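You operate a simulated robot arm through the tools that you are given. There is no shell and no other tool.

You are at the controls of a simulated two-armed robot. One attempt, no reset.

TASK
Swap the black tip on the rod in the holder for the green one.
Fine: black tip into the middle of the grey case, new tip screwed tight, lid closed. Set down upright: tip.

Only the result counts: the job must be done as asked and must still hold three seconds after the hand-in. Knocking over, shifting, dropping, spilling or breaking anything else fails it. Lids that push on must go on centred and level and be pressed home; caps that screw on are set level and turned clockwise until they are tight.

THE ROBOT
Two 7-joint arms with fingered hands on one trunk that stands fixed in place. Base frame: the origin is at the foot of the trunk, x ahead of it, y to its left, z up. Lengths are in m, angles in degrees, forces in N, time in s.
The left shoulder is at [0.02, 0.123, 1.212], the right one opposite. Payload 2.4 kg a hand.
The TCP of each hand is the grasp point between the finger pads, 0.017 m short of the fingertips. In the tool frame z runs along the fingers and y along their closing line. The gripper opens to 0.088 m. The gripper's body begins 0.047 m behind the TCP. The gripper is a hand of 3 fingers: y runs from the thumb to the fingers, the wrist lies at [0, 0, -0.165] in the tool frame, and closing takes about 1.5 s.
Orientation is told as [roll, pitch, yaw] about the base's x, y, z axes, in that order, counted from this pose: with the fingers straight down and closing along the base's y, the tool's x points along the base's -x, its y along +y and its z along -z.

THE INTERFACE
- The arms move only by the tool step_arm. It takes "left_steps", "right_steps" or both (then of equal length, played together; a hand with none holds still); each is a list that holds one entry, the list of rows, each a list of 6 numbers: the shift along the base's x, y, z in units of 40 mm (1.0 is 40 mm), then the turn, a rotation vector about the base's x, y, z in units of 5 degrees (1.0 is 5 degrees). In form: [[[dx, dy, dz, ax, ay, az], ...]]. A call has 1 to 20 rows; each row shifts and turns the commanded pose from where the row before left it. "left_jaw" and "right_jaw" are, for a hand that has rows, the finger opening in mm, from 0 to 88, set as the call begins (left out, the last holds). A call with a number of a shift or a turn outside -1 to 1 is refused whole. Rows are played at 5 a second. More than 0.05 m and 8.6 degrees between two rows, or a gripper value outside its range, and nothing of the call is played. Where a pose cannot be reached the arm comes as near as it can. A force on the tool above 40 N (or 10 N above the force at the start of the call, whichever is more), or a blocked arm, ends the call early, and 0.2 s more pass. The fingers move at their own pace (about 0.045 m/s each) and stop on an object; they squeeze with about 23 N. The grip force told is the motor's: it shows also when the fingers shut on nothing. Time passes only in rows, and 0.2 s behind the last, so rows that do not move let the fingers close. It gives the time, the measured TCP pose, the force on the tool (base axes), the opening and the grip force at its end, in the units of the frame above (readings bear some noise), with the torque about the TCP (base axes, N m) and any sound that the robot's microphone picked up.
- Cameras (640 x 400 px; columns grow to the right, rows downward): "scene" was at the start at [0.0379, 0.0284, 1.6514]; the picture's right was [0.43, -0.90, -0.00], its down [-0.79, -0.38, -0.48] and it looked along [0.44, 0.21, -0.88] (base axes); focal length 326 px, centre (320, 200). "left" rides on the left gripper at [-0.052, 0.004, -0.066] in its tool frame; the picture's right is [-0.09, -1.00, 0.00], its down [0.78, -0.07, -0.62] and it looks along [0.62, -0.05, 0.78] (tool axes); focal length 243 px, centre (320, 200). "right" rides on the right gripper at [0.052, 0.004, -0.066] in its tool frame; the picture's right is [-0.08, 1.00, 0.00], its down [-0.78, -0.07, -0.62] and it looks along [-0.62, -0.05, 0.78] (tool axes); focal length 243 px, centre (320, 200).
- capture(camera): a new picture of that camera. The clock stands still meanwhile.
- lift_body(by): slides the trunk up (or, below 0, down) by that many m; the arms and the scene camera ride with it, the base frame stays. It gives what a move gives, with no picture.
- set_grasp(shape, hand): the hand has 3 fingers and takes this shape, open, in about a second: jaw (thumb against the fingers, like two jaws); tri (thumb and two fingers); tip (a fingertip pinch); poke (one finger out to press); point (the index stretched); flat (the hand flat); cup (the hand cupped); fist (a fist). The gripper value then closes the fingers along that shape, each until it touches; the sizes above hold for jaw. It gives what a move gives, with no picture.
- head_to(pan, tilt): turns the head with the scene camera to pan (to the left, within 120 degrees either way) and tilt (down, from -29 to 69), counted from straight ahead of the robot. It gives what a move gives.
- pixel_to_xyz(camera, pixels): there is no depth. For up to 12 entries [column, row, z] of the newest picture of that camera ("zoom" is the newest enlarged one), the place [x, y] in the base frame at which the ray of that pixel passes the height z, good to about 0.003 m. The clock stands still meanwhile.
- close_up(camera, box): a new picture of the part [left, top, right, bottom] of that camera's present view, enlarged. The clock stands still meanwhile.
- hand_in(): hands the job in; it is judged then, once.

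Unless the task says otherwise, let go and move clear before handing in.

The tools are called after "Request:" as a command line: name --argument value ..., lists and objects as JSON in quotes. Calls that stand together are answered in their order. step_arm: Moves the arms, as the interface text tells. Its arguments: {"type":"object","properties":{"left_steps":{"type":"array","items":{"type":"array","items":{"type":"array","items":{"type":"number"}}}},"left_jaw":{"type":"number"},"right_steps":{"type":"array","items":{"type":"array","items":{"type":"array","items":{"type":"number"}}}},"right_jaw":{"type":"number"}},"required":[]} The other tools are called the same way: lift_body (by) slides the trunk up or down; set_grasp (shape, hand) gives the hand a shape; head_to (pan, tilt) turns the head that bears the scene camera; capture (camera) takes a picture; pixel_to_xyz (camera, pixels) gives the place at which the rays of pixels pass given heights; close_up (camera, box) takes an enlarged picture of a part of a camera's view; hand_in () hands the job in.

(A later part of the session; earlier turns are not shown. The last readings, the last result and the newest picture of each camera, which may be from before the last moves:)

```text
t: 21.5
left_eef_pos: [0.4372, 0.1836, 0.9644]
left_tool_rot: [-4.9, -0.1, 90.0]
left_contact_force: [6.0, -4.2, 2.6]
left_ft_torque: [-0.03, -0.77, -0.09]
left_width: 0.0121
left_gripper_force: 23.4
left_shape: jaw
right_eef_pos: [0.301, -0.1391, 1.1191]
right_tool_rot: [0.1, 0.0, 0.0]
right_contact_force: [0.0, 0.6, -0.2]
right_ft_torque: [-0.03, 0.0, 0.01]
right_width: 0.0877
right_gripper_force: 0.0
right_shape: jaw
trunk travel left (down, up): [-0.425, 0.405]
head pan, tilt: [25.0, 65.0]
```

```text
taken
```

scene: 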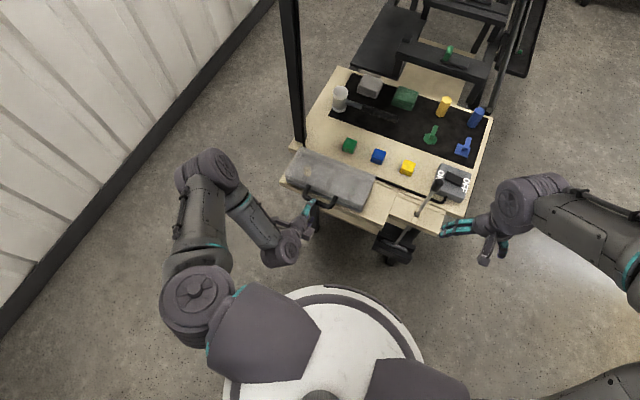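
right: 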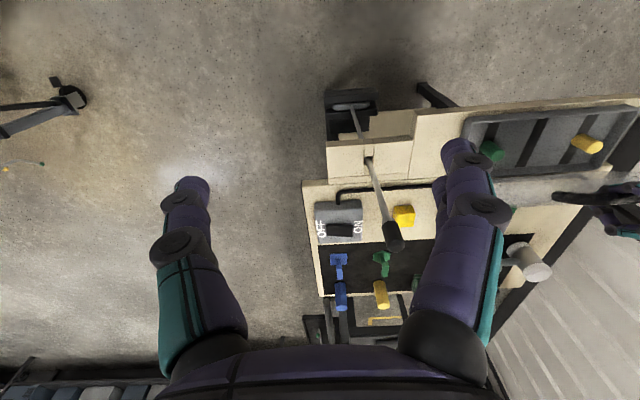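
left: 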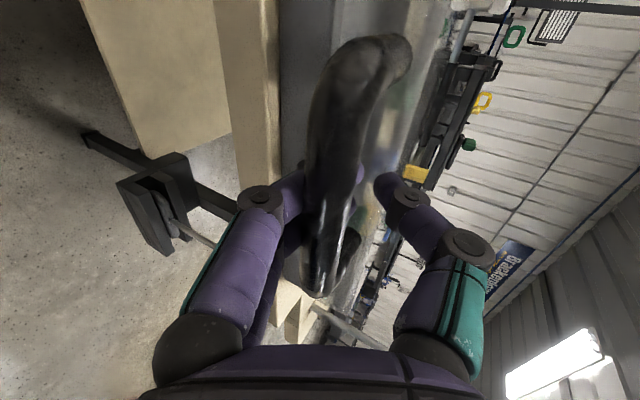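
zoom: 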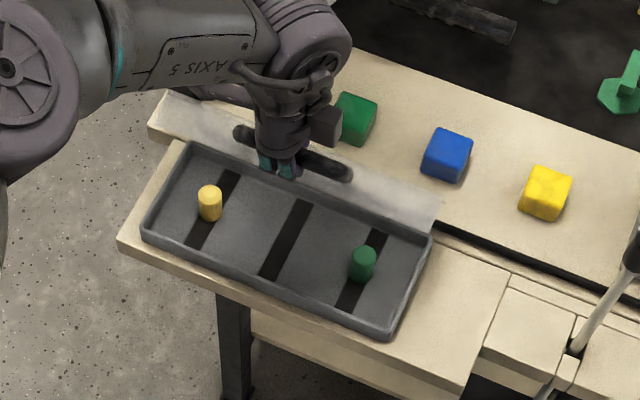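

The tray is open: tan tip at zoom (209,203), green tip at (362,263), middle strip empty; lid is at about 60°. I'll keep swinging it past vertical.

Request:
step_arm --left_steps '[[[0.253, 0, 0.132, 0, 1, 0], [0.264, 0, 0.109, 0, 1, 0], [0.272, 0, 0.086, 0, 1, 0], [0.279, 0, 0.062, 0, 1, 0]]]'

Request:
step_arm --left_steps '[[[0.283, 0, 0.037, 0, 1, 0], [0.286, 0, 0.012, 0, 1, 0], [0.286, 0, -0.012, 0, 1, 0]]]'

Request:
close_up --camera "scene" --box '[260, 110, 420, 230]'

Request:
capture --camera "left"

```text
t: 22.4
left_eef_pos: [0.443, 0.1798, 0.9765]
left_tool_rot: [11.9, -0.6, 90.0]
left_contact_force: [8.6, 13.4, -31.0]
left_ft_torque: [0.0, 0.42, 0.22]
left_width: 0.0031
left_gripper_force: 22.3
left_shape: jaw
left hand out of reach, approached as far as the arm can: row 3, 4
right_eef_pos: [0.3021, -0.1369, 1.1184]
right_tool_rot: [-0.1, 0.1, 0.0]
right_contact_force: [0.4, -0.7, -0.5]
right_ft_torque: [-0.02, 0.02, 0.0]
right_width: 0.0877
right_gripper_force: 0.0
right_shape: jaw
trunk travel left (down, up): [-0.425, 0.405]
head pan, tilt: [25.0, 65.0]
stopped in row 4 (left hand): the force on the tool passed its limit at 51 N (the readings are from after the stop); the commanded pose is now the measured one
```

```text
t: 22.7
left_eef_pos: [0.4391, 0.1783, 0.9771]
left_tool_rot: [13.0, -1.0, 90.2]
left_contact_force: [10.2, 11.1, -31.2]
left_ft_torque: [-0.02, 0.41, 0.17]
left_width: 0.0036
left_gripper_force: 22.9
left_shape: jaw
left hand out of reach, approached as far as the arm can: row 1
right_eef_pos: [0.3008, -0.1385, 1.1193]
right_tool_rot: [-0.1, 0.2, 0.0]
right_contact_force: [0.8, 0.6, -0.1]
right_ft_torque: [0.02, -0.01, 0.0]
right_width: 0.0879
right_gripper_force: 0.0
right_shape: jaw
trunk travel left (down, up): [-0.425, 0.405]
head pan, tilt: [25.0, 65.0]
stopped in row 1 (left hand): the force on the tool passed its limit at 51 N (the readings are from after the stop); the commanded pose is now the measured one
```

```text
3.33 times, centred on (340, 170) of scene
```

zoom: 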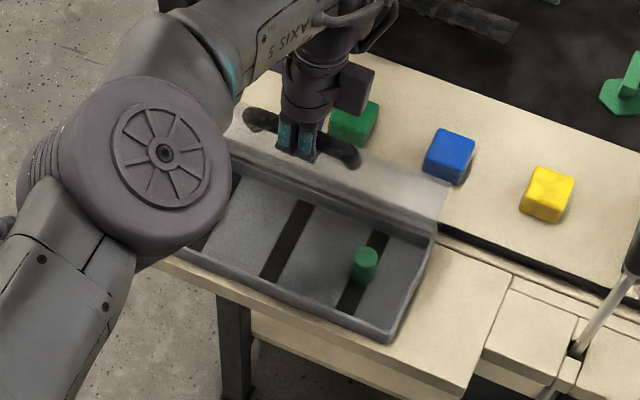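

```text
taken
```

left: 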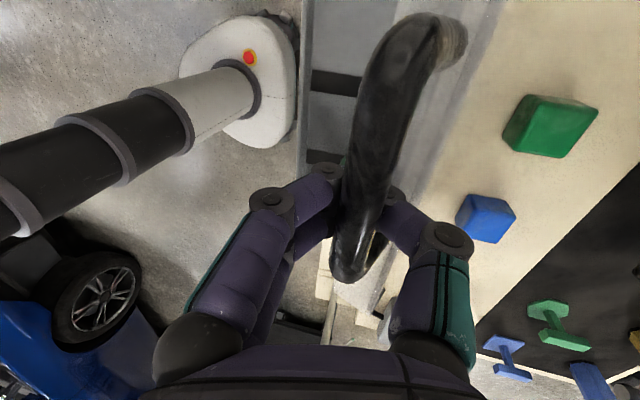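

The left arm hit its reach limit and flipped the elbow; the bar slid palmward of the fingertips (opening 3.6 mm), with 31 N pulling down. I'll lower slightly to relieve the force.

Request:
step_arm --left_steps '[[[0, 0, -0.1, 0, 0, 0], [0, 0, -0.1, 0, 0, 0]]]'

Request:
capture --camera "scene"

Request:
close_up --camera "right" --box '[440, 80, 640, 280]'

```text
t: 23.3
left_eef_pos: [0.4386, 0.1765, 0.9729]
left_tool_rot: [12.9, -0.8, 90.0]
left_contact_force: [2.7, 5.3, -4.7]
left_ft_torque: [0.01, 0.05, 0.09]
left_width: 0.0025
left_gripper_force: 23.1
left_shape: jaw
right_eef_pos: [0.2986, -0.1388, 1.12]
right_tool_rot: [0.1, 0.0, 0.0]
right_contact_force: [0.3, -0.1, 0.2]
right_ft_torque: [-0.01, 0.03, 0.0]
right_width: 0.0878
right_gripper_force: 0.0
right_shape: jaw
trunk travel left (down, up): [-0.425, 0.405]
head pan, tilt: [25.0, 65.0]
```

```text
taken
```

scene: 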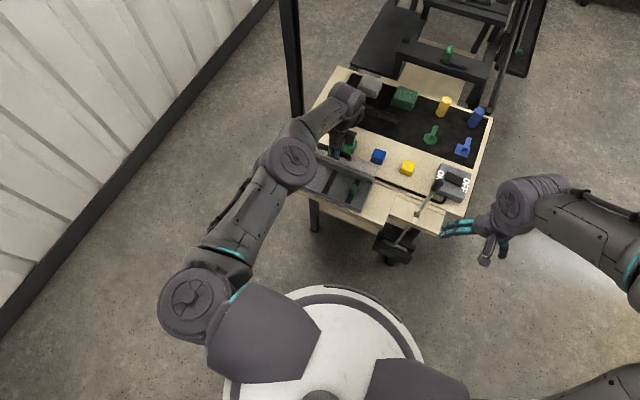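

```text
2.00 times, centred on (540, 180) of right
```

zoom: 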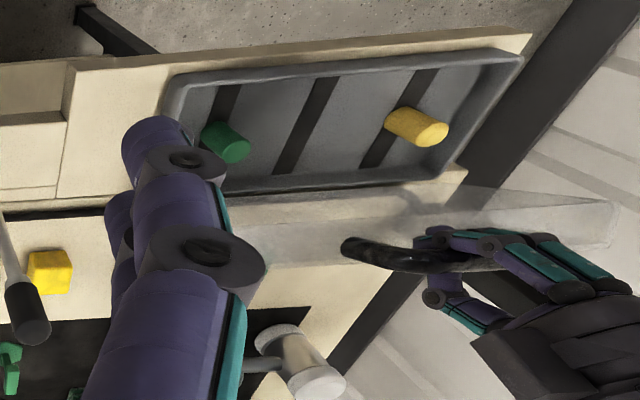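

Only ~5 N now. The arm's wrist reach seems limited to about 0.48 m from the shoulder, so I must tilt the hand the other way to push the lid past vertical. I'll first loosen the fingers to see how the bar sits and whether the lid stays.

Request:
step_arm --left_steps '[[[0, 0, 0, 0, 0, 0], [0, 0, 0, 0, 0, 0], [0, 0, 0, 0, 0, 0], [0, 0, 0, 0, 0, 0]]]' --left_jaw 34

Request:
capture --camera "left"

Request:
close_up --camera "scene" --box '[260, 110, 420, 230]'

Request:
close_up --camera "right" --box '[440, 80, 640, 280]'

```text
t: 24.3
left_eef_pos: [0.438, 0.1751, 0.9723]
left_tool_rot: [12.7, -0.8, 90.1]
left_contact_force: [0.5, 0.8, -0.5]
left_ft_torque: [0.03, 0.01, 0.02]
left_width: 0.0338
left_gripper_force: 0.0
left_shape: jaw
right_eef_pos: [0.298, -0.1397, 1.1191]
right_tool_rot: [0.0, 0.0, 0.0]
right_contact_force: [-1.0, 0.7, 0.2]
right_ft_torque: [0.01, 0.01, -0.02]
right_width: 0.0883
right_gripper_force: 0.0
right_shape: jaw
trunk travel left (down, up): [-0.425, 0.405]
head pan, tilt: [25.0, 65.0]
```

```text
taken
```

left: 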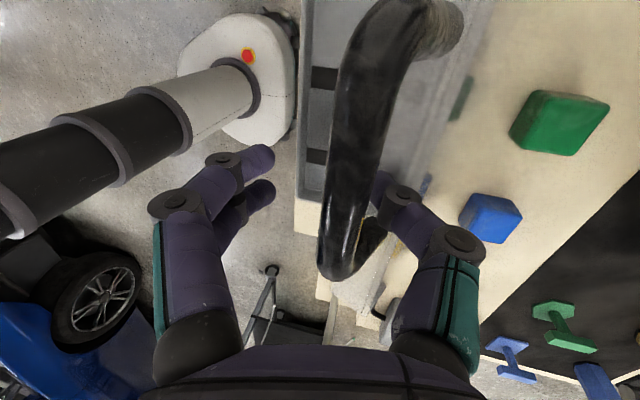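

```text
3.33 times, centred on (340, 170) of scene
```

zoom: 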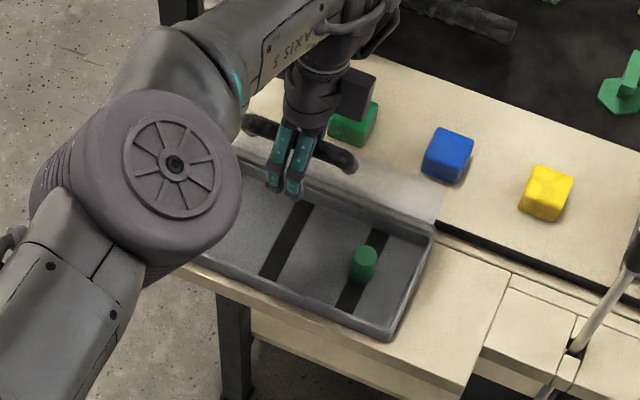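

```text
2.00 times, centred on (540, 180) of right
```

zoom: 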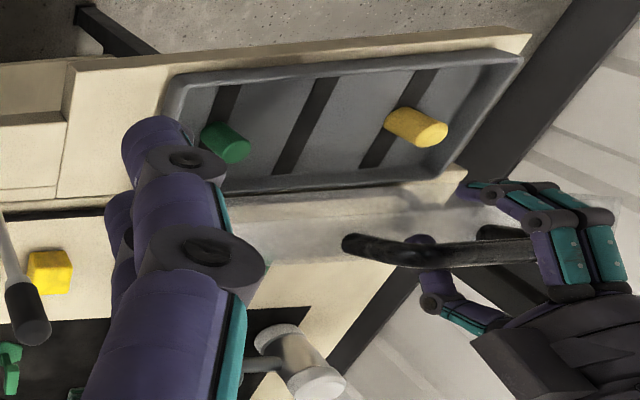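

Releasing shows no lid movement and no force: the lid stays where it is left (about 70°). I'll turn the hand about the bar to point forward-down and then push the bar further back with the fingers.

Request:
step_arm --left_steps '[[[0.011, 0, -0.028, 0, -1, 0], [0.011, 0, -0.028, 0, -1, 0], [0.011, 0, -0.028, 0, -1, 0], [0.011, 0, -0.028, 0, -1, 0], [0.011, 0, -0.028, 0, -1, 0], [0.011, 0.03, -0.028, 0, -1, 0], [0.011, 0.03, -0.028, 0, -1, 0]]]' --left_jaw 50

Request:
capture --camera "left"

Request:
capture --camera "scene"

```text
t: 25.9
left_eef_pos: [0.4412, 0.1793, 0.9644]
left_tool_rot: [-22.2, -0.6, 90.6]
left_contact_force: [1.1, -0.5, 0.3]
left_ft_torque: [0.03, 0.0, 0.03]
left_width: 0.0497
left_gripper_force: 0.1
left_shape: jaw
right_eef_pos: [0.2994, -0.1407, 1.12]
right_tool_rot: [0.0, 0.0, 0.0]
right_contact_force: [0.7, -0.7, -1.0]
right_ft_torque: [0.0, -0.01, -0.01]
right_width: 0.0879
right_gripper_force: 0.0
right_shape: jaw
trunk travel left (down, up): [-0.425, 0.405]
head pan, tilt: [25.0, 65.0]
```

```text
taken
```

left: 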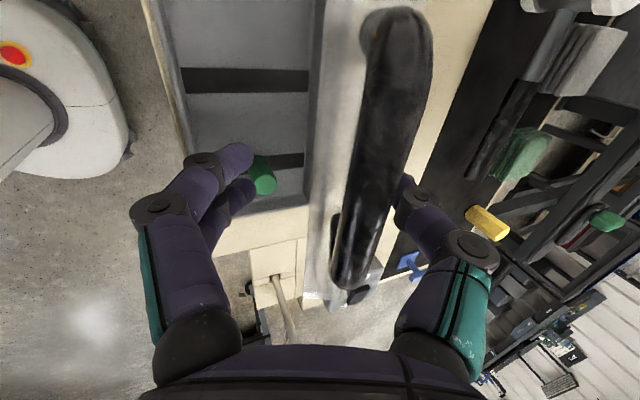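

```text
taken
```

scene: 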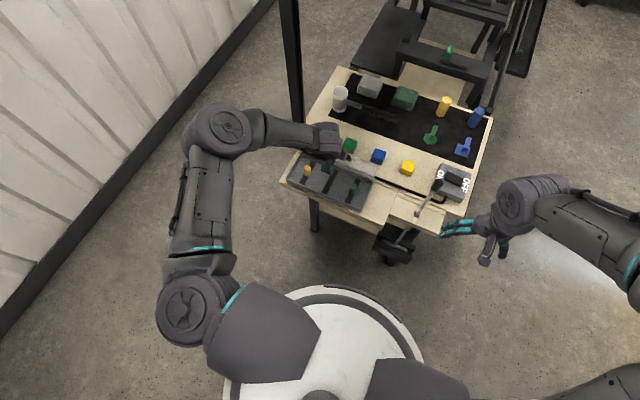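

The bar is near the thumb (col 375). I'll recentre on it and close to a loose cage of 22 mm.

Request:
step_arm --left_steps '[[[0.125, 0, 0.05, 0, 0, 0], [0.125, 0, 0.05, 0, 0, 0], [0.125, 0, 0.05, 0, 0, 0]]]'

Request:
step_arm --left_steps '[[[0, 0, 0, 0, 0, 0], [0, 0, 0, 0, 0, 0], [0, 0, 0, 0, 0, 0]]]' --left_jaw 22

Request:
capture --camera "left"

Request:
close_up --camera "scene" --box '[260, 110, 420, 230]'

```text
t: 26.7
left_eef_pos: [0.4555, 0.1779, 0.9707]
left_tool_rot: [-22.2, -0.6, 90.6]
left_contact_force: [0.4, 0.4, -0.7]
left_ft_torque: [-0.02, -0.03, 0.01]
left_width: 0.0495
left_gripper_force: 0.1
left_shape: jaw
right_eef_pos: [0.2991, -0.14, 1.1188]
right_tool_rot: [0.0, 0.1, 0.1]
right_contact_force: [0.2, 0.4, -0.3]
right_ft_torque: [0.01, 0.0, -0.01]
right_width: 0.0878
right_gripper_force: 0.0
right_shape: jaw
trunk travel left (down, up): [-0.425, 0.405]
head pan, tilt: [25.0, 65.0]
```

```text
t: 27.5
left_eef_pos: [0.4567, 0.1776, 0.9697]
left_tool_rot: [-22.2, -0.7, 90.6]
left_contact_force: [0.7, -0.4, -0.3]
left_ft_torque: [0.01, 0.03, 0.0]
left_width: 0.0226
left_gripper_force: 0.1
left_shape: jaw
right_eef_pos: [0.2984, -0.1404, 1.1186]
right_tool_rot: [0.0, 0.0, 0.0]
right_contact_force: [0.1, 0.3, -0.2]
right_ft_torque: [0.03, 0.02, -0.02]
right_width: 0.0881
right_gripper_force: 0.1
right_shape: jaw
trunk travel left (down, up): [-0.425, 0.405]
head pan, tilt: [25.0, 65.0]
```

```text
taken
```

left: 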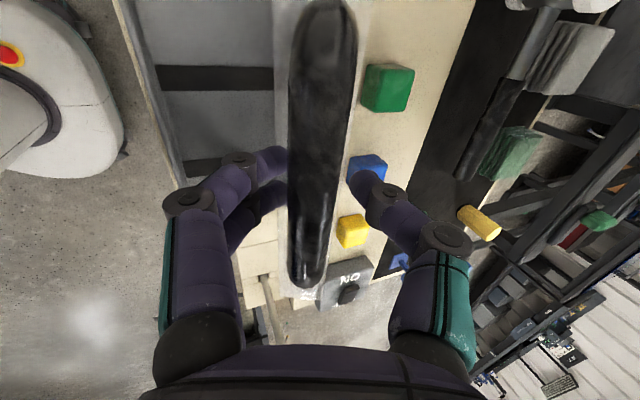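

```text
3.33 times, centred on (340, 170) of scene
```

zoom: 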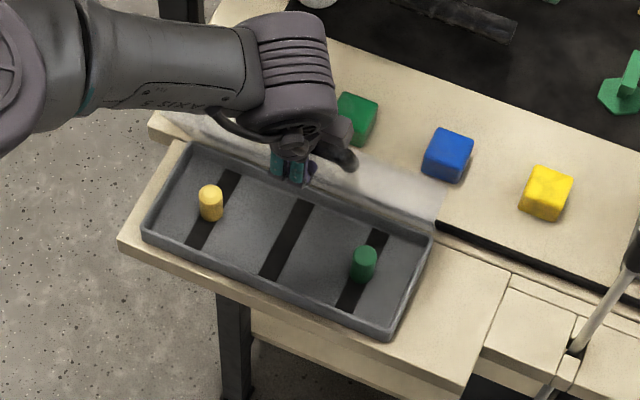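

The bar is centred in the cage (col 318). Now I'll push along the arc to about 100°.

Request:
step_arm --left_steps '[[[0.272, 0, 0.086, 0, 0, 0], [0.279, 0, 0.062, 0, 0, 0], [0.283, 0, 0.037, 0, 0, 0]]]'

Request:
step_arm --left_steps '[[[0.286, 0, 0.012, 0, 0, 0], [0.286, 0, -0.012, 0, 0, 0], [0.283, 0, -0.037, 0, 0, 0]]]'

Request:
capture --camera "left"

Request:
close_up --camera "scene" --box '[260, 110, 420, 230]'

```text
t: 28.3
left_eef_pos: [0.4886, 0.1775, 0.9776]
left_tool_rot: [-22.2, -0.6, 90.4]
left_contact_force: [-0.3, 0.4, 0.2]
left_ft_torque: [-0.05, 0.0, 0.03]
left_width: 0.0223
left_gripper_force: 0.1
left_shape: jaw
right_eef_pos: [0.2998, -0.1402, 1.1194]
right_tool_rot: [0.0, 0.0, 0.0]
right_contact_force: [-0.9, -0.3, -0.4]
right_ft_torque: [-0.01, 0.02, 0.01]
right_width: 0.088
right_gripper_force: 0.1
right_shape: jaw
trunk travel left (down, up): [-0.425, 0.405]
head pan, tilt: [25.0, 65.0]
```

```text
t: 29.1
left_eef_pos: [0.5224, 0.1778, 0.9755]
left_tool_rot: [-22.1, -0.6, 90.5]
left_contact_force: [-0.2, -0.6, 0.7]
left_ft_torque: [0.0, -0.01, -0.01]
left_width: 0.0223
left_gripper_force: 0.0
left_shape: jaw
right_eef_pos: [0.2994, -0.1404, 1.1185]
right_tool_rot: [0.1, 0.0, 0.0]
right_contact_force: [0.1, 0.0, -0.9]
right_ft_torque: [0.01, 0.0, -0.01]
right_width: 0.0879
right_gripper_force: 0.1
right_shape: jaw
trunk travel left (down, up): [-0.425, 0.405]
head pan, tilt: [25.0, 65.0]
```

```text
taken
```

left: 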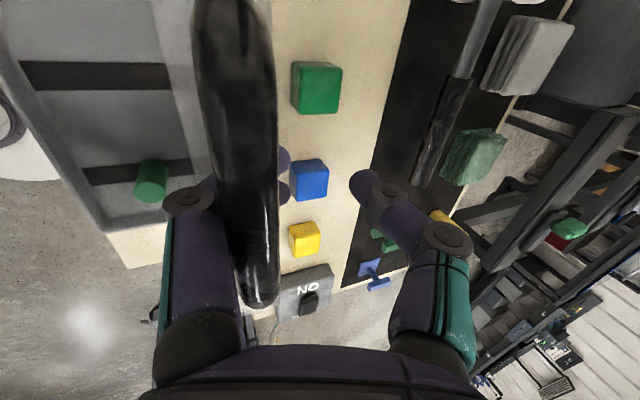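

```text
3.33 times, centred on (340, 170) of scene
```

zoom: 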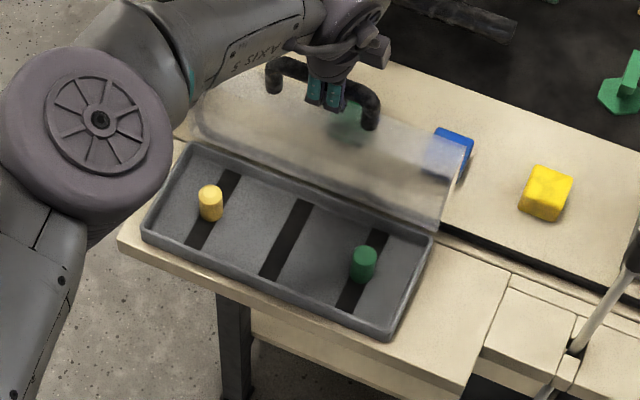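

Request:
pixel_to_xyz --camera "scene" --pixels '[[341.5, 134, 0.96], [341.5, 134, 0.98], [341.5, 134, 1.0], [329.6, 182, 0.83], [353, 186, 0.85], [353, 191.5, 0.83], [306.6, 168, 0.85], [306.6, 175.5, 0.83]]'

Request:
close_up --camera "right" --box '[440, 80, 640, 280]'

Request:
close_up --camera "scene" --box '[300, 110, 380, 160]'

```text
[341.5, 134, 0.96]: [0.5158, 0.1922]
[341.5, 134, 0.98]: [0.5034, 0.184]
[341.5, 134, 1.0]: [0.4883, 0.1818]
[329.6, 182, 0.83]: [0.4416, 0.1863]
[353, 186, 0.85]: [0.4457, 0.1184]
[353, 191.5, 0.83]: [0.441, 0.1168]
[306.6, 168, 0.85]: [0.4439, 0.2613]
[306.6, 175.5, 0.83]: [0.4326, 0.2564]
```

```text
2.00 times, centred on (540, 180) of right
```

zoom: 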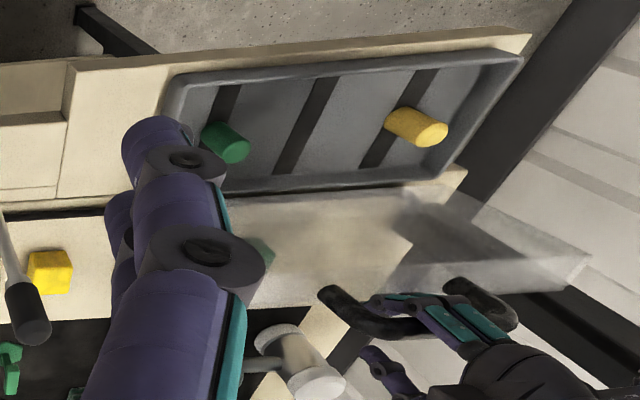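

```text
8.00 times, centred on (340, 135) of scene
```

zoom: 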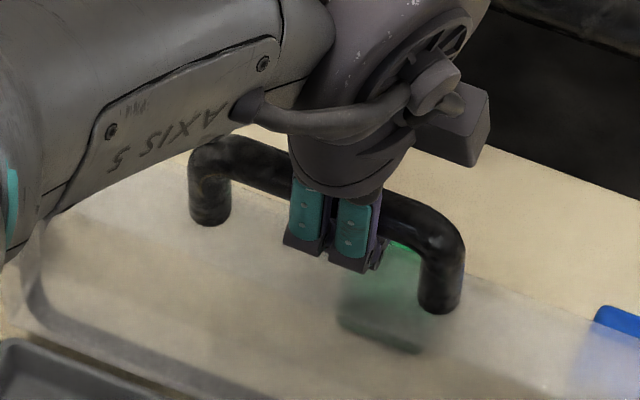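

The lid is now about vertical with the fingers behind-pushing on the bar. I'll push another 18 mm, then withdraw upward.

Request:
step_arm --left_steps '[[[0.15, 0, -0.02, 0, 0, 0], [0.15, 0, -0.03, 0, 0, 0], [0.15, 0, -0.04, 0, 0, 0]]]'

Request:
close_up --camera "scene" --box '[260, 110, 420, 230]'

Request:
capture --camera "left"

```text
t: 29.9
left_eef_pos: [0.5353, 0.1791, 0.9736]
left_tool_rot: [-22.1, -0.7, 90.6]
left_contact_force: [0.1, -0.7, -0.2]
left_ft_torque: [0.01, 0.01, -0.02]
left_width: 0.0222
left_gripper_force: 0.1
left_shape: jaw
left hand out of reach, approached as far as the arm can: row 3
right_eef_pos: [0.2992, -0.1402, 1.1195]
right_tool_rot: [-0.1, 0.0, 0.1]
right_contact_force: [-0.4, -0.3, 0.2]
right_ft_torque: [-0.01, -0.01, 0.01]
right_width: 0.088
right_gripper_force: 0.0
right_shape: jaw
trunk travel left (down, up): [-0.425, 0.405]
head pan, tilt: [25.0, 65.0]
```

```text
3.33 times, centred on (340, 170) of scene
```

zoom: 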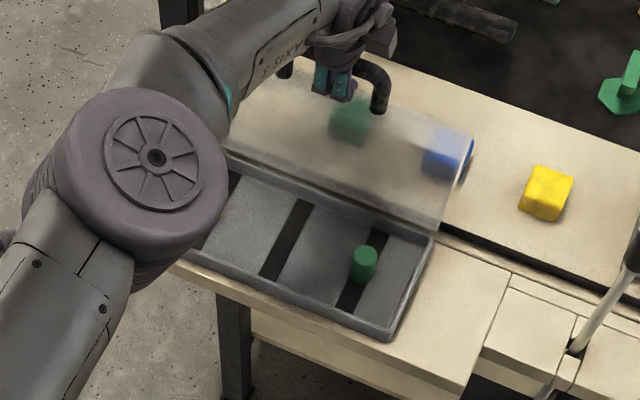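

```text
taken
```

left: 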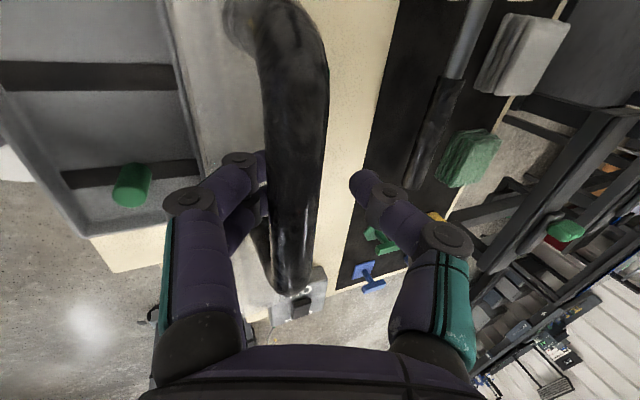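

The lid now rests past vertical by itself (no force). I'll open the fingers and withdraw the left hand up along its axis.

Request:
step_arm --left_steps '[[[0, 0, 0, 0, 0, 0], [0, 0, 0, 0, 0, 0], [0, 0, 0, 0, 0, 0], [0, 0, 0, 0, 0, 0]]]' --left_jaw 60

Request:
step_arm --left_steps '[[[-0.19, 0, 0.46, 0, 0, 0], [-0.19, 0, 0.46, 0, 0, 0], [-0.19, 0, 0.46, 0, 0, 0], [-0.19, 0, 0.46, 0, 0, 0], [-0.19, 0, 0.46, 0, 0, 0]]]'

Request:
capture --camera "left"

Request:
capture --camera "scene"

```text
t: 30.9
left_eef_pos: [0.534, 0.1783, 0.9745]
left_tool_rot: [-22.2, -0.6, 90.6]
left_contact_force: [2.9, 0.1, 9.2]
left_ft_torque: [0.01, 0.14, 0.0]
left_width: 0.0519
left_gripper_force: 0.0
left_shape: jaw
right_eef_pos: [0.2986, -0.1395, 1.1191]
right_tool_rot: [0.0, 0.0, -0.1]
right_contact_force: [-0.2, -0.3, -0.4]
right_ft_torque: [-0.03, -0.02, -0.02]
right_width: 0.0875
right_gripper_force: 0.1
right_shape: jaw
trunk travel left (down, up): [-0.425, 0.405]
head pan, tilt: [25.0, 65.0]
```

```text
t: 32.1
left_eef_pos: [0.4976, 0.1784, 1.0668]
left_tool_rot: [-22.3, -0.6, 90.6]
left_contact_force: [0.0, 0.2, 0.5]
left_ft_torque: [0.01, 0.05, -0.03]
left_width: 0.0596
left_gripper_force: 0.0
left_shape: jaw
right_eef_pos: [0.3001, -0.1393, 1.1194]
right_tool_rot: [0.0, 0.0, 0.0]
right_contact_force: [0.3, 0.7, 0.3]
right_ft_torque: [0.0, -0.02, 0.03]
right_width: 0.0877
right_gripper_force: 0.0
right_shape: jaw
trunk travel left (down, up): [-0.425, 0.405]
head pan, tilt: [25.0, 65.0]
```

```text
taken
```

left: 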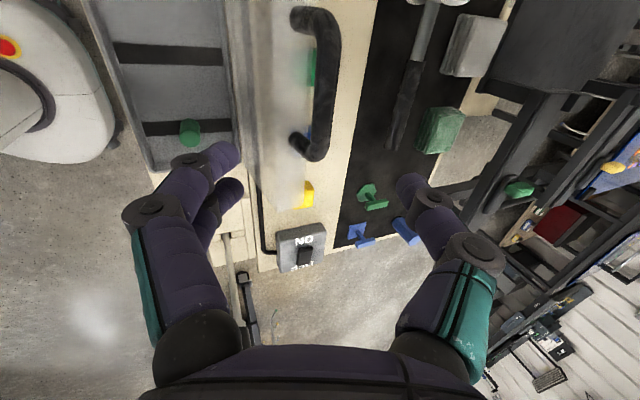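

```text
taken
```

scene: 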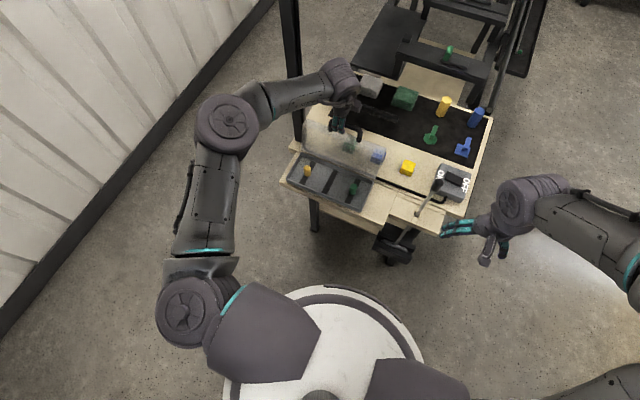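

The lid stands open on its own, and the hand is clear. I'll retract the left hand and bring the right hand above the rod tip.

Request:
step_arm --left_steps '[[[-0.69, 0.29, 0.25, 0, 0.74, 0], [-0.69, 0.29, 0.25, 0, 0.74, 0], [-0.69, 0.29, 0.25, 0, 0.74, 0], [-0.69, 0.29, 0.25, 0, 0.74, 0], [-0.69, 0.29, 0.25, 0, 0.74, 0], [-0.69, 0.29, 0.25, 0, 0.74, 0]]]' --right_steps '[[[0.65, 0.28, -0.12, 0, 0, 0], [0.65, 0.28, -0.12, 0, 0, 0], [0.65, 0.28, -0.12, 0, 0, 0], [0.65, 0.28, -0.12, 0, 0, 0], [0.65, 0.28, -0.12, 0, 0, 0], [0.65, 0.28, -0.12, 0, 0, 0]]]' --right_jaw 60

Request:
capture --camera "right"

Request:
capture --camera "scene"

```text
t: 33.5
left_eef_pos: [0.3301, 0.2488, 1.127]
left_tool_rot: [0.0, -0.8, 90.1]
left_contact_force: [0.5, -0.2, -0.2]
left_ft_torque: [0.0, 0.03, 0.02]
left_width: 0.0597
left_gripper_force: 0.0
left_shape: jaw
right_eef_pos: [0.4543, -0.0726, 1.0898]
right_tool_rot: [0.0, 0.2, 0.0]
right_contact_force: [0.4, -0.5, -0.1]
right_ft_torque: [0.01, -0.03, 0.0]
right_width: 0.0603
right_gripper_force: 0.1
right_shape: jaw
trunk travel left (down, up): [-0.425, 0.405]
head pan, tilt: [25.0, 65.0]
```

```text
taken
```

right: 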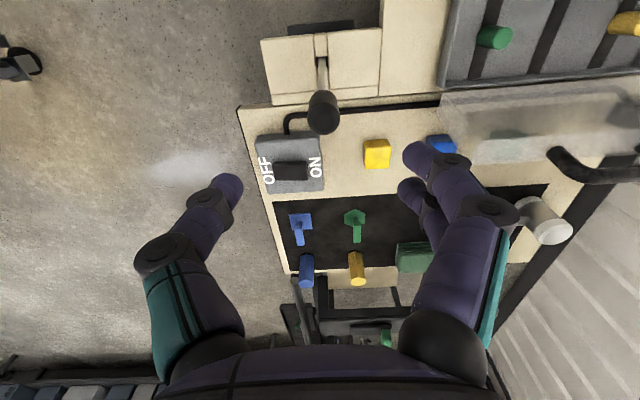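

```text
taken
```

scene: 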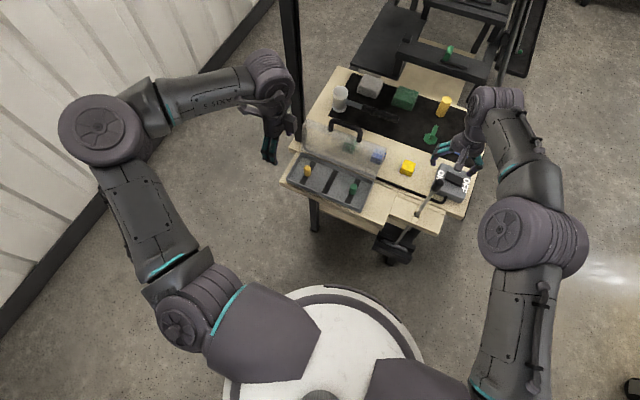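

The tip is at right-camera (323,112), near where a point right below the grasp centre should appear (320,115). Zooming to check alignment precisely.

Request:
close_up --camera "right" --box '[272, 75, 368, 135]'

Request:
close_up --camera "scene" --box '[408, 140, 504, 220]'

Request:
close_up --camera "scene" --box '[280, 110, 400, 220]'

```text
6.67 times, centred on (320, 105) of right
```

zoom: 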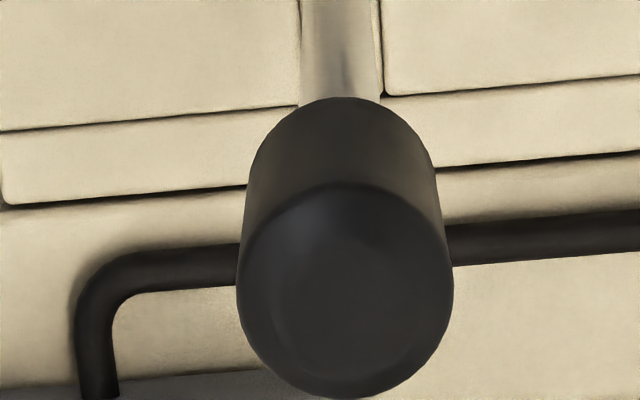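

```text
5.00 times, centred on (456, 180) of scene
```

zoom: 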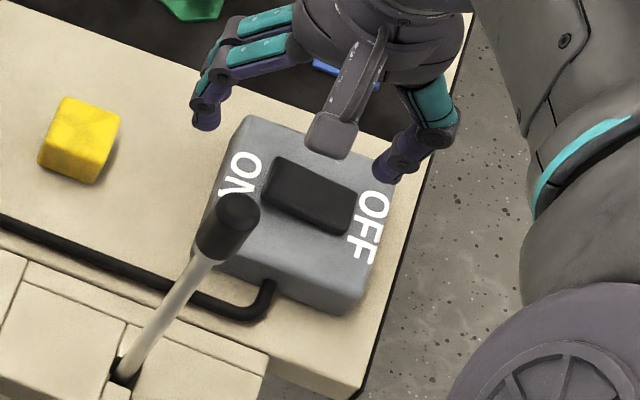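

```text
3.64 times, centred on (340, 165) of scene
```

zoom: 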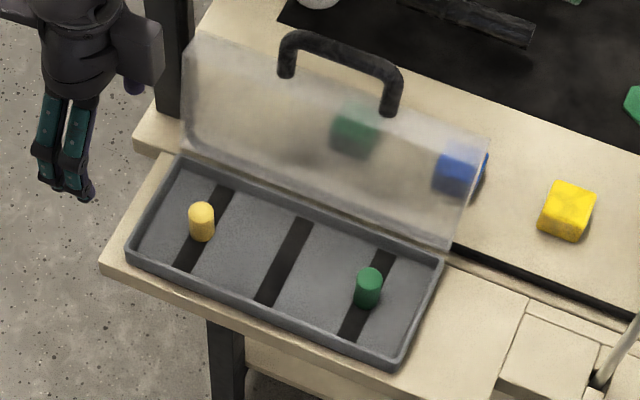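

The tip's top face centre is at (323.7,118.5), i.e. about 2 mm in +y of the grasp axis. I'll correct that and descend 60 mm, then check.

Request:
step_arm --right_steps '[[[0.02, 0.06, -0.5, 0, 0, 0], [0, 0, -0.5, 0, 0, 0], [0, 0, -0.5, 0, 0, 0]]]'

Request:
capture --camera "right"

Request:
close_up --camera "scene" --box '[408, 150, 472, 205]'

```text
t: 34.3
left_eef_pos: [0.3319, 0.2479, 1.126]
left_tool_rot: [0.0, -0.8, 90.2]
left_contact_force: [0.0, 0.7, -0.1]
left_ft_torque: [-0.01, 0.02, 0.03]
left_width: 0.0595
left_gripper_force: 0.0
left_shape: jaw
right_eef_pos: [0.4552, -0.0703, 1.0308]
right_tool_rot: [0.0, 0.0, 0.0]
right_contact_force: [0.4, 0.7, 0.7]
right_ft_torque: [0.04, 0.01, -0.03]
right_width: 0.0606
right_gripper_force: 0.0
right_shape: jaw
trunk travel left (down, up): [-0.425, 0.405]
head pan, tilt: [25.0, 65.0]
```

```text
taken
```

right: 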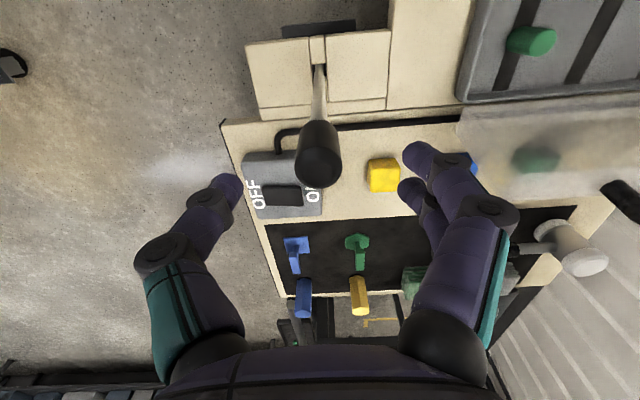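

```text
7.27 times, centred on (440, 178) of scene
```

zoom: 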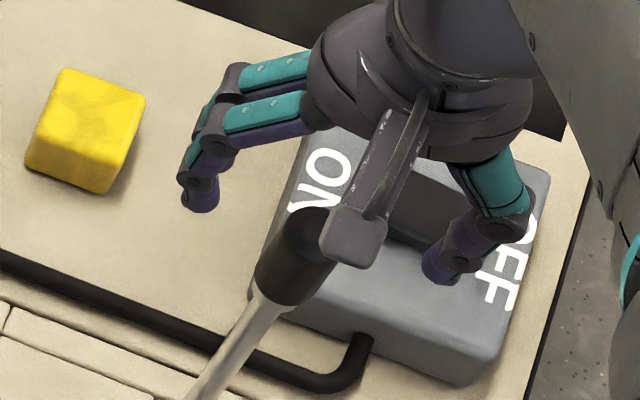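

Column and depth agree: tip top at z≈1.007, aligned within ~1 mm. I'll descend to TCP z=0.990 and close on the tip.

Request:
step_arm --right_steps '[[[0, 0, -0.5, 0, 0, 0], [0, 0, -0.5, 0, 0, 0]]]'

Request:
step_arm --right_steps '[[[0, 0, 0, 0, 0, 0], [0, 0, 0, 0, 0, 0], [0, 0, 0, 0, 0, 0], [0, 0, 0, 0, 0, 0], [0, 0, 0, 0, 0, 0], [0, 0, 0, 0, 0, 0], [0, 0, 0, 0, 0, 0]]]' --right_jaw 0

Request:
capture --camera "right"

Request:
close_up --camera "scene" --box '[408, 150, 472, 205]'

```text
t: 34.9
left_eef_pos: [0.3315, 0.2489, 1.1256]
left_tool_rot: [0.0, -0.8, 90.3]
left_contact_force: [0.5, -0.5, -0.4]
left_ft_torque: [0.02, -0.01, -0.01]
left_width: 0.0597
left_gripper_force: 0.1
left_shape: jaw
right_eef_pos: [0.4569, -0.0686, 0.9902]
right_tool_rot: [0.0, 0.1, 0.0]
right_contact_force: [-0.1, -0.3, 0.3]
right_ft_torque: [-0.02, -0.01, 0.04]
right_width: 0.0604
right_gripper_force: 0.1
right_shape: jaw
trunk travel left (down, up): [-0.425, 0.405]
head pan, tilt: [25.0, 65.0]
```

```text
t: 36.5
left_eef_pos: [0.3318, 0.2483, 1.1265]
left_tool_rot: [0.0, -0.8, 90.3]
left_contact_force: [-1.1, -0.1, 0.4]
left_ft_torque: [0.0, -0.01, -0.01]
left_width: 0.0595
left_gripper_force: 0.0
left_shape: jaw
right_eef_pos: [0.4551, -0.0689, 0.9896]
right_tool_rot: [0.0, 0.1, 0.0]
right_contact_force: [0.0, 0.6, -3.8]
right_ft_torque: [0.05, 0.06, 0.02]
right_width: 0.0066
right_gripper_force: 23.0
right_shape: jaw
trunk travel left (down, up): [-0.425, 0.405]
head pan, tilt: [25.0, 65.0]
```

```text
taken
```

right: 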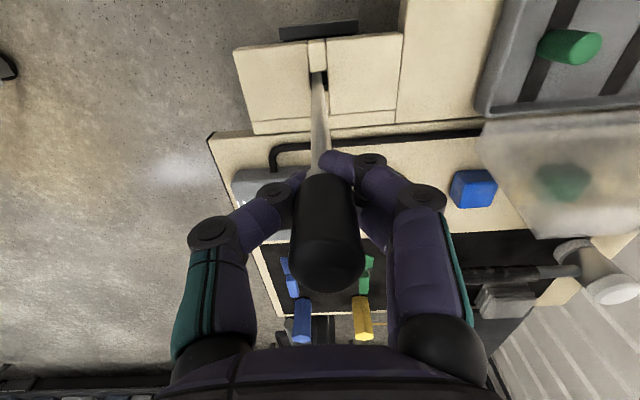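

```text
7.27 times, centred on (440, 178) of scene
```

zoom: 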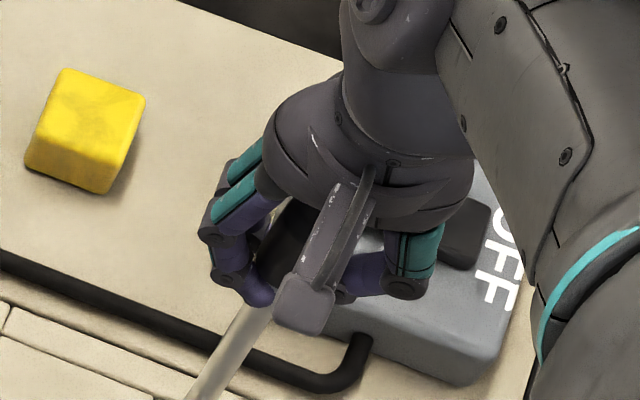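

The fingers closed to 6.6 mm, i.e. on the bare rod below the tip; the tip spans roughly z 0.976–1.017. I'll open, rise 15 mm, and close again.

Request:
step_arm --right_steps '[[[0, 0, 0, 0, 0, 0], [0, 0, 0, 0, 0, 0], [0, 0, 0, 0, 0, 0], [0, 0, 0.125, 0, 0, 0], [0, 0, 0.125, 0, 0, 0], [0, 0, 0.125, 0, 0, 0]]]' --right_jaw 50

Request:
step_arm --right_steps '[[[0, 0, 0, 0, 0, 0], [0, 0, 0, 0, 0, 0], [0, 0, 0, 0, 0, 0], [0, 0, 0, 0, 0, 0], [0, 0, 0, 0, 0, 0], [0, 0, 0, 0, 0, 0], [0, 0, 0, 0, 0, 0]]]' --right_jaw 0

Request:
capture --camera "right"

```text
t: 37.9
left_eef_pos: [0.3309, 0.2489, 1.1261]
left_tool_rot: [0.0, -0.7, 90.3]
left_contact_force: [-0.1, -0.2, 0.3]
left_ft_torque: [0.0, 0.0, -0.01]
left_width: 0.0599
left_gripper_force: 0.1
left_shape: jaw
right_eef_pos: [0.4557, -0.0702, 1.0063]
right_tool_rot: [0.0, 0.0, 0.0]
right_contact_force: [-0.3, 0.0, -0.5]
right_ft_torque: [0.0, -0.01, -0.02]
right_width: 0.0494
right_gripper_force: 0.0
right_shape: jaw
trunk travel left (down, up): [-0.425, 0.405]
head pan, tilt: [25.0, 65.0]
```

```text
t: 39.5
left_eef_pos: [0.331, 0.2477, 1.1272]
left_tool_rot: [-0.1, -0.8, 90.3]
left_contact_force: [0.4, -0.7, -0.1]
left_ft_torque: [-0.03, -0.03, 0.03]
left_width: 0.0596
left_gripper_force: 0.1
left_shape: jaw
right_eef_pos: [0.4566, -0.0699, 1.0056]
right_tool_rot: [0.0, 0.0, 0.0]
right_contact_force: [0.6, 0.2, -0.9]
right_ft_torque: [0.0, 0.01, 0.01]
right_width: 0.0141
right_gripper_force: 23.1
right_shape: jaw
trunk travel left (down, up): [-0.425, 0.405]
head pan, tilt: [25.0, 65.0]
```

```text
taken
```

right: 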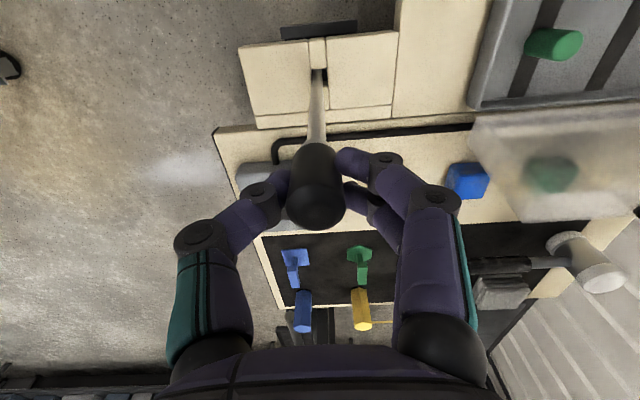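

The grip reads 14.1 mm at 23 N. I'll zoom in to judge exactly where the fingers hold the tip.

Request:
close_up --camera "right" --box '[256, 120, 384, 240]'

Request:
close_up --camera "scene" --box '[416, 165, 464, 205]'

Request:
capture --camera "left"

```text
3.33 times, centred on (320, 180) of right
```

zoom: 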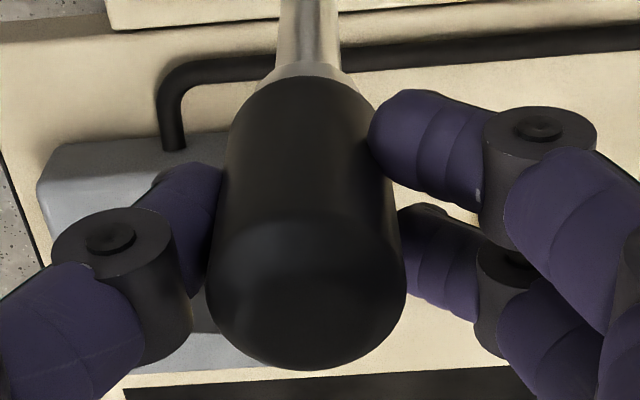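

```text
10.00 times, centred on (440, 185) of scene
```

zoom: 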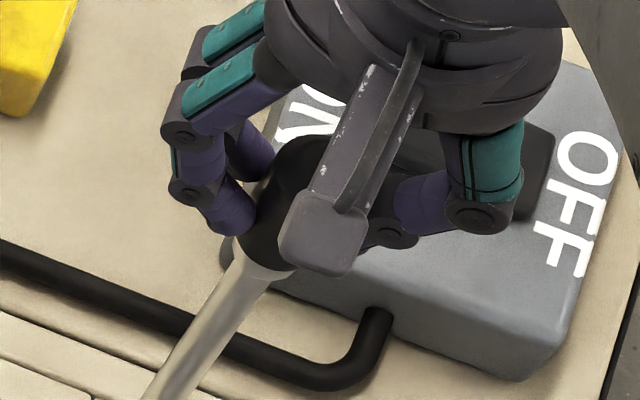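

```text
taken
```

left: 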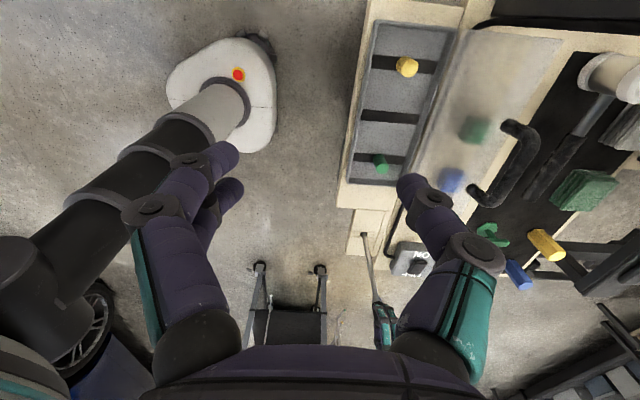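

The fingers hold the lower-middle of the black tip, thumb opposed. I'll unscrew counter-clockwise (as seen from above) and watch torque.

Request:
step_arm --right_steps '[[[0, 0, 0, 0, 0, 1], [0, 0, 0, 0, 0, 1], [0, 0, 0, 0, 0, 1], [0, 0, 0, 0, 0, 1], [0, 0, 0.002, 0, 0, 1], [0, 0, 0.002, 0, 0, 1], [0, 0, 0.002, 0, 0, 1], [0, 0, 0.002, 0, 0, 1]]]'

Request:
close_up --camera "right" --box '[256, 120, 384, 240]'

Request:
close_up --camera "scene" --box '[386, 165, 466, 245]'

```text
t: 41.3
left_eef_pos: [0.3308, 0.2478, 1.125]
left_tool_rot: [-0.1, -0.7, 90.4]
left_contact_force: [0.1, 0.2, -0.2]
left_ft_torque: [0.0, 0.0, -0.01]
left_width: 0.0599
left_gripper_force: 0.0
left_shape: jaw
right_eef_pos: [0.456, -0.0705, 1.0069]
right_tool_rot: [0.0, 0.1, 40.1]
right_contact_force: [0.6, -0.2, -2.9]
right_ft_torque: [0.01, 0.05, 0.01]
right_width: 0.014
right_gripper_force: 23.2
right_shape: jaw
trunk travel left (down, up): [-0.425, 0.405]
head pan, tilt: [25.0, 65.0]
```

```text
3.33 times, centred on (320, 180) of right
```

zoom: 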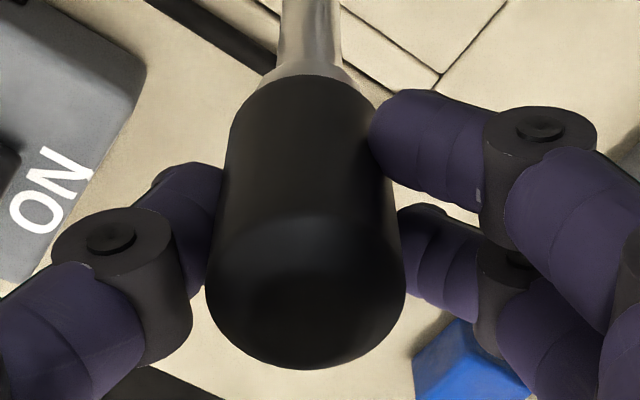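

```text
5.00 times, centred on (426, 205) of scene
```

zoom: 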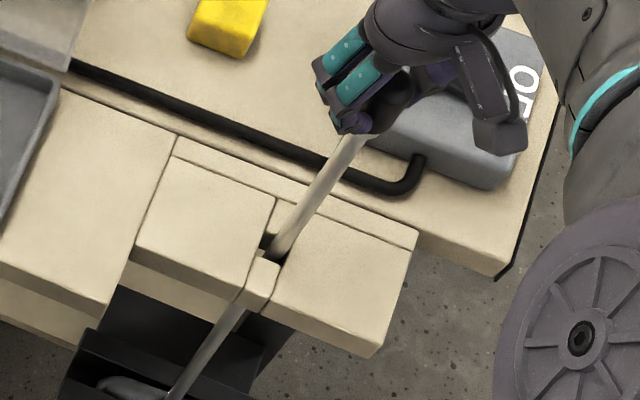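

Turned 40° freely; position holds. Continuing to find the yaw limit.

Request:
step_arm --right_steps '[[[0, 0, 0.003, 0, 0, 1], [0, 0, 0.003, 0, 0, 1], [0, 0, 0.003, 0, 0, 1], [0, 0, 0.003, 0, 0, 1], [0, 0, 0.003, 0, 0, 1], [0, 0, 0.003, 0, 0, 1], [0, 0, 0.003, 0, 0, 1], [0, 0, 0.003, 0, 0, 1], [0, 0, 0.003, 0, 0, 1], [0, 0, 0.003, 0, 0, 1]]]'

Request:
step_arm --right_steps '[[[0, 0, 0.003, 0, 0, 1], [0, 0, 0.003, 0, 0, 1], [0, 0, 0.003, 0, 0, 1], [0, 0, 0.003, 0, 0, 1], [0, 0, 0.003, 0, 0, 1], [0, 0, 0.003, 0, 0, 1], [0, 0, 0.003, 0, 0, 1], [0, 0, 0.003, 0, 0, 1], [0, 0, 0.003, 0, 0, 1], [0, 0, 0.003, 0, 0, 1]]]'

Request:
capture --camera "right"

Request:
capture --camera "scene"

```text
t: 43.5
left_eef_pos: [0.331, 0.2489, 1.1255]
left_tool_rot: [0.1, -0.8, 90.2]
left_contact_force: [0.4, 0.2, -0.7]
left_ft_torque: [0.01, 0.02, 0.0]
left_width: 0.0601
left_gripper_force: 0.1
left_shape: jaw
right_eef_pos: [0.4552, -0.0697, 1.0069]
right_tool_rot: [0.0, -0.1, 90.2]
right_contact_force: [-0.2, -0.3, -3.4]
right_ft_torque: [0.03, 0.04, -0.01]
right_width: 0.014
right_gripper_force: 22.6
right_shape: jaw
trunk travel left (down, up): [-0.425, 0.405]
head pan, tilt: [25.0, 65.0]
```

```text
t: 45.7
left_eef_pos: [0.3348, 0.2517, 1.1263]
left_tool_rot: [0.1, -0.7, 90.3]
left_contact_force: [0.5, 0.7, 0.2]
left_ft_torque: [-0.02, 0.03, -0.01]
left_width: 0.0597
left_gripper_force: 0.0
left_shape: jaw
right_eef_pos: [0.431, -0.1201, 1.0035]
right_tool_rot: [-0.6, 0.4, 126.0]
right_contact_force: [25.8, 14.7, 17.4]
right_ft_torque: [0.51, -0.65, -0.01]
right_width: 0.0256
right_gripper_force: 22.8
right_shape: jaw
right hand out of reach, approached as far as the arm can: row 7, 8, 9, 10
trunk travel left (down, up): [-0.425, 0.405]
head pan, tilt: [25.0, 65.0]
```

```text
taken
```

right: 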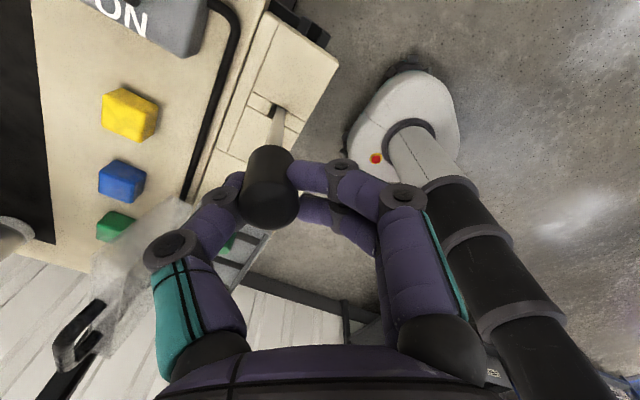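

```text
taken
```

scene: 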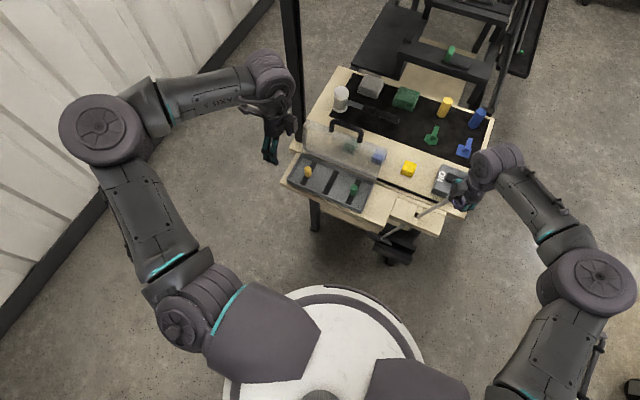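

The arm ran past its yaw limit near 120° and dragged the tip sideways (TCP at (0.431,-0.120), 30 N). I'll immediately turn back to 90° to bring the rod upright again.

Request:
step_arm --right_steps '[[[0, 0, 0, 0, 0, -1], [0, 0, 0, 0, 0, -1], [0, 0, 0, 0, 0, -1], [0, 0, 0, 0, 0, -1], [0, 0, 0, 0, 0, -1], [0, 0, 0, 0, 0, -1], [0, 0, 0, 0, 0, -1], [0, 0, 0, 0, 0, -1], [0, 0, 0, 0, 0, -1]]]'

Request:
capture --camera "right"

Request:
close_up --camera "scene" --box '[376, 155, 476, 265]'

```text
t: 47.7
left_eef_pos: [0.3311, 0.248, 1.1276]
left_tool_rot: [0.0, -0.7, 90.3]
left_contact_force: [-0.1, -0.9, 0.9]
left_ft_torque: [-0.01, 0.0, 0.02]
left_width: 0.0597
left_gripper_force: 0.0
left_shape: jaw
right_eef_pos: [0.4267, -0.1225, 1.002]
right_tool_rot: [0.0, 0.2, 82.3]
right_contact_force: [0.3, -0.2, -0.2]
right_ft_torque: [-0.01, -0.04, -0.02]
right_width: 0.0044
right_gripper_force: 22.4
right_shape: jaw
trunk travel left (down, up): [-0.425, 0.405]
head pan, tilt: [25.0, 65.0]
```

```text
taken
```

right: 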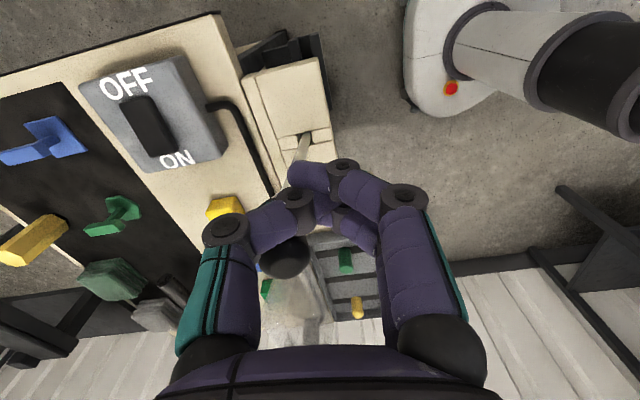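

```text
3.64 times, centred on (426, 210) of scene
```

zoom: 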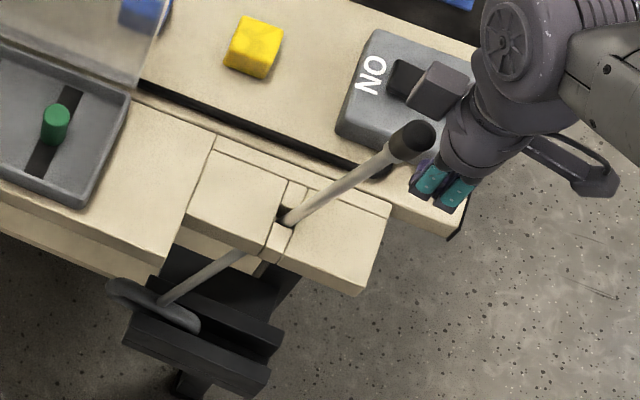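

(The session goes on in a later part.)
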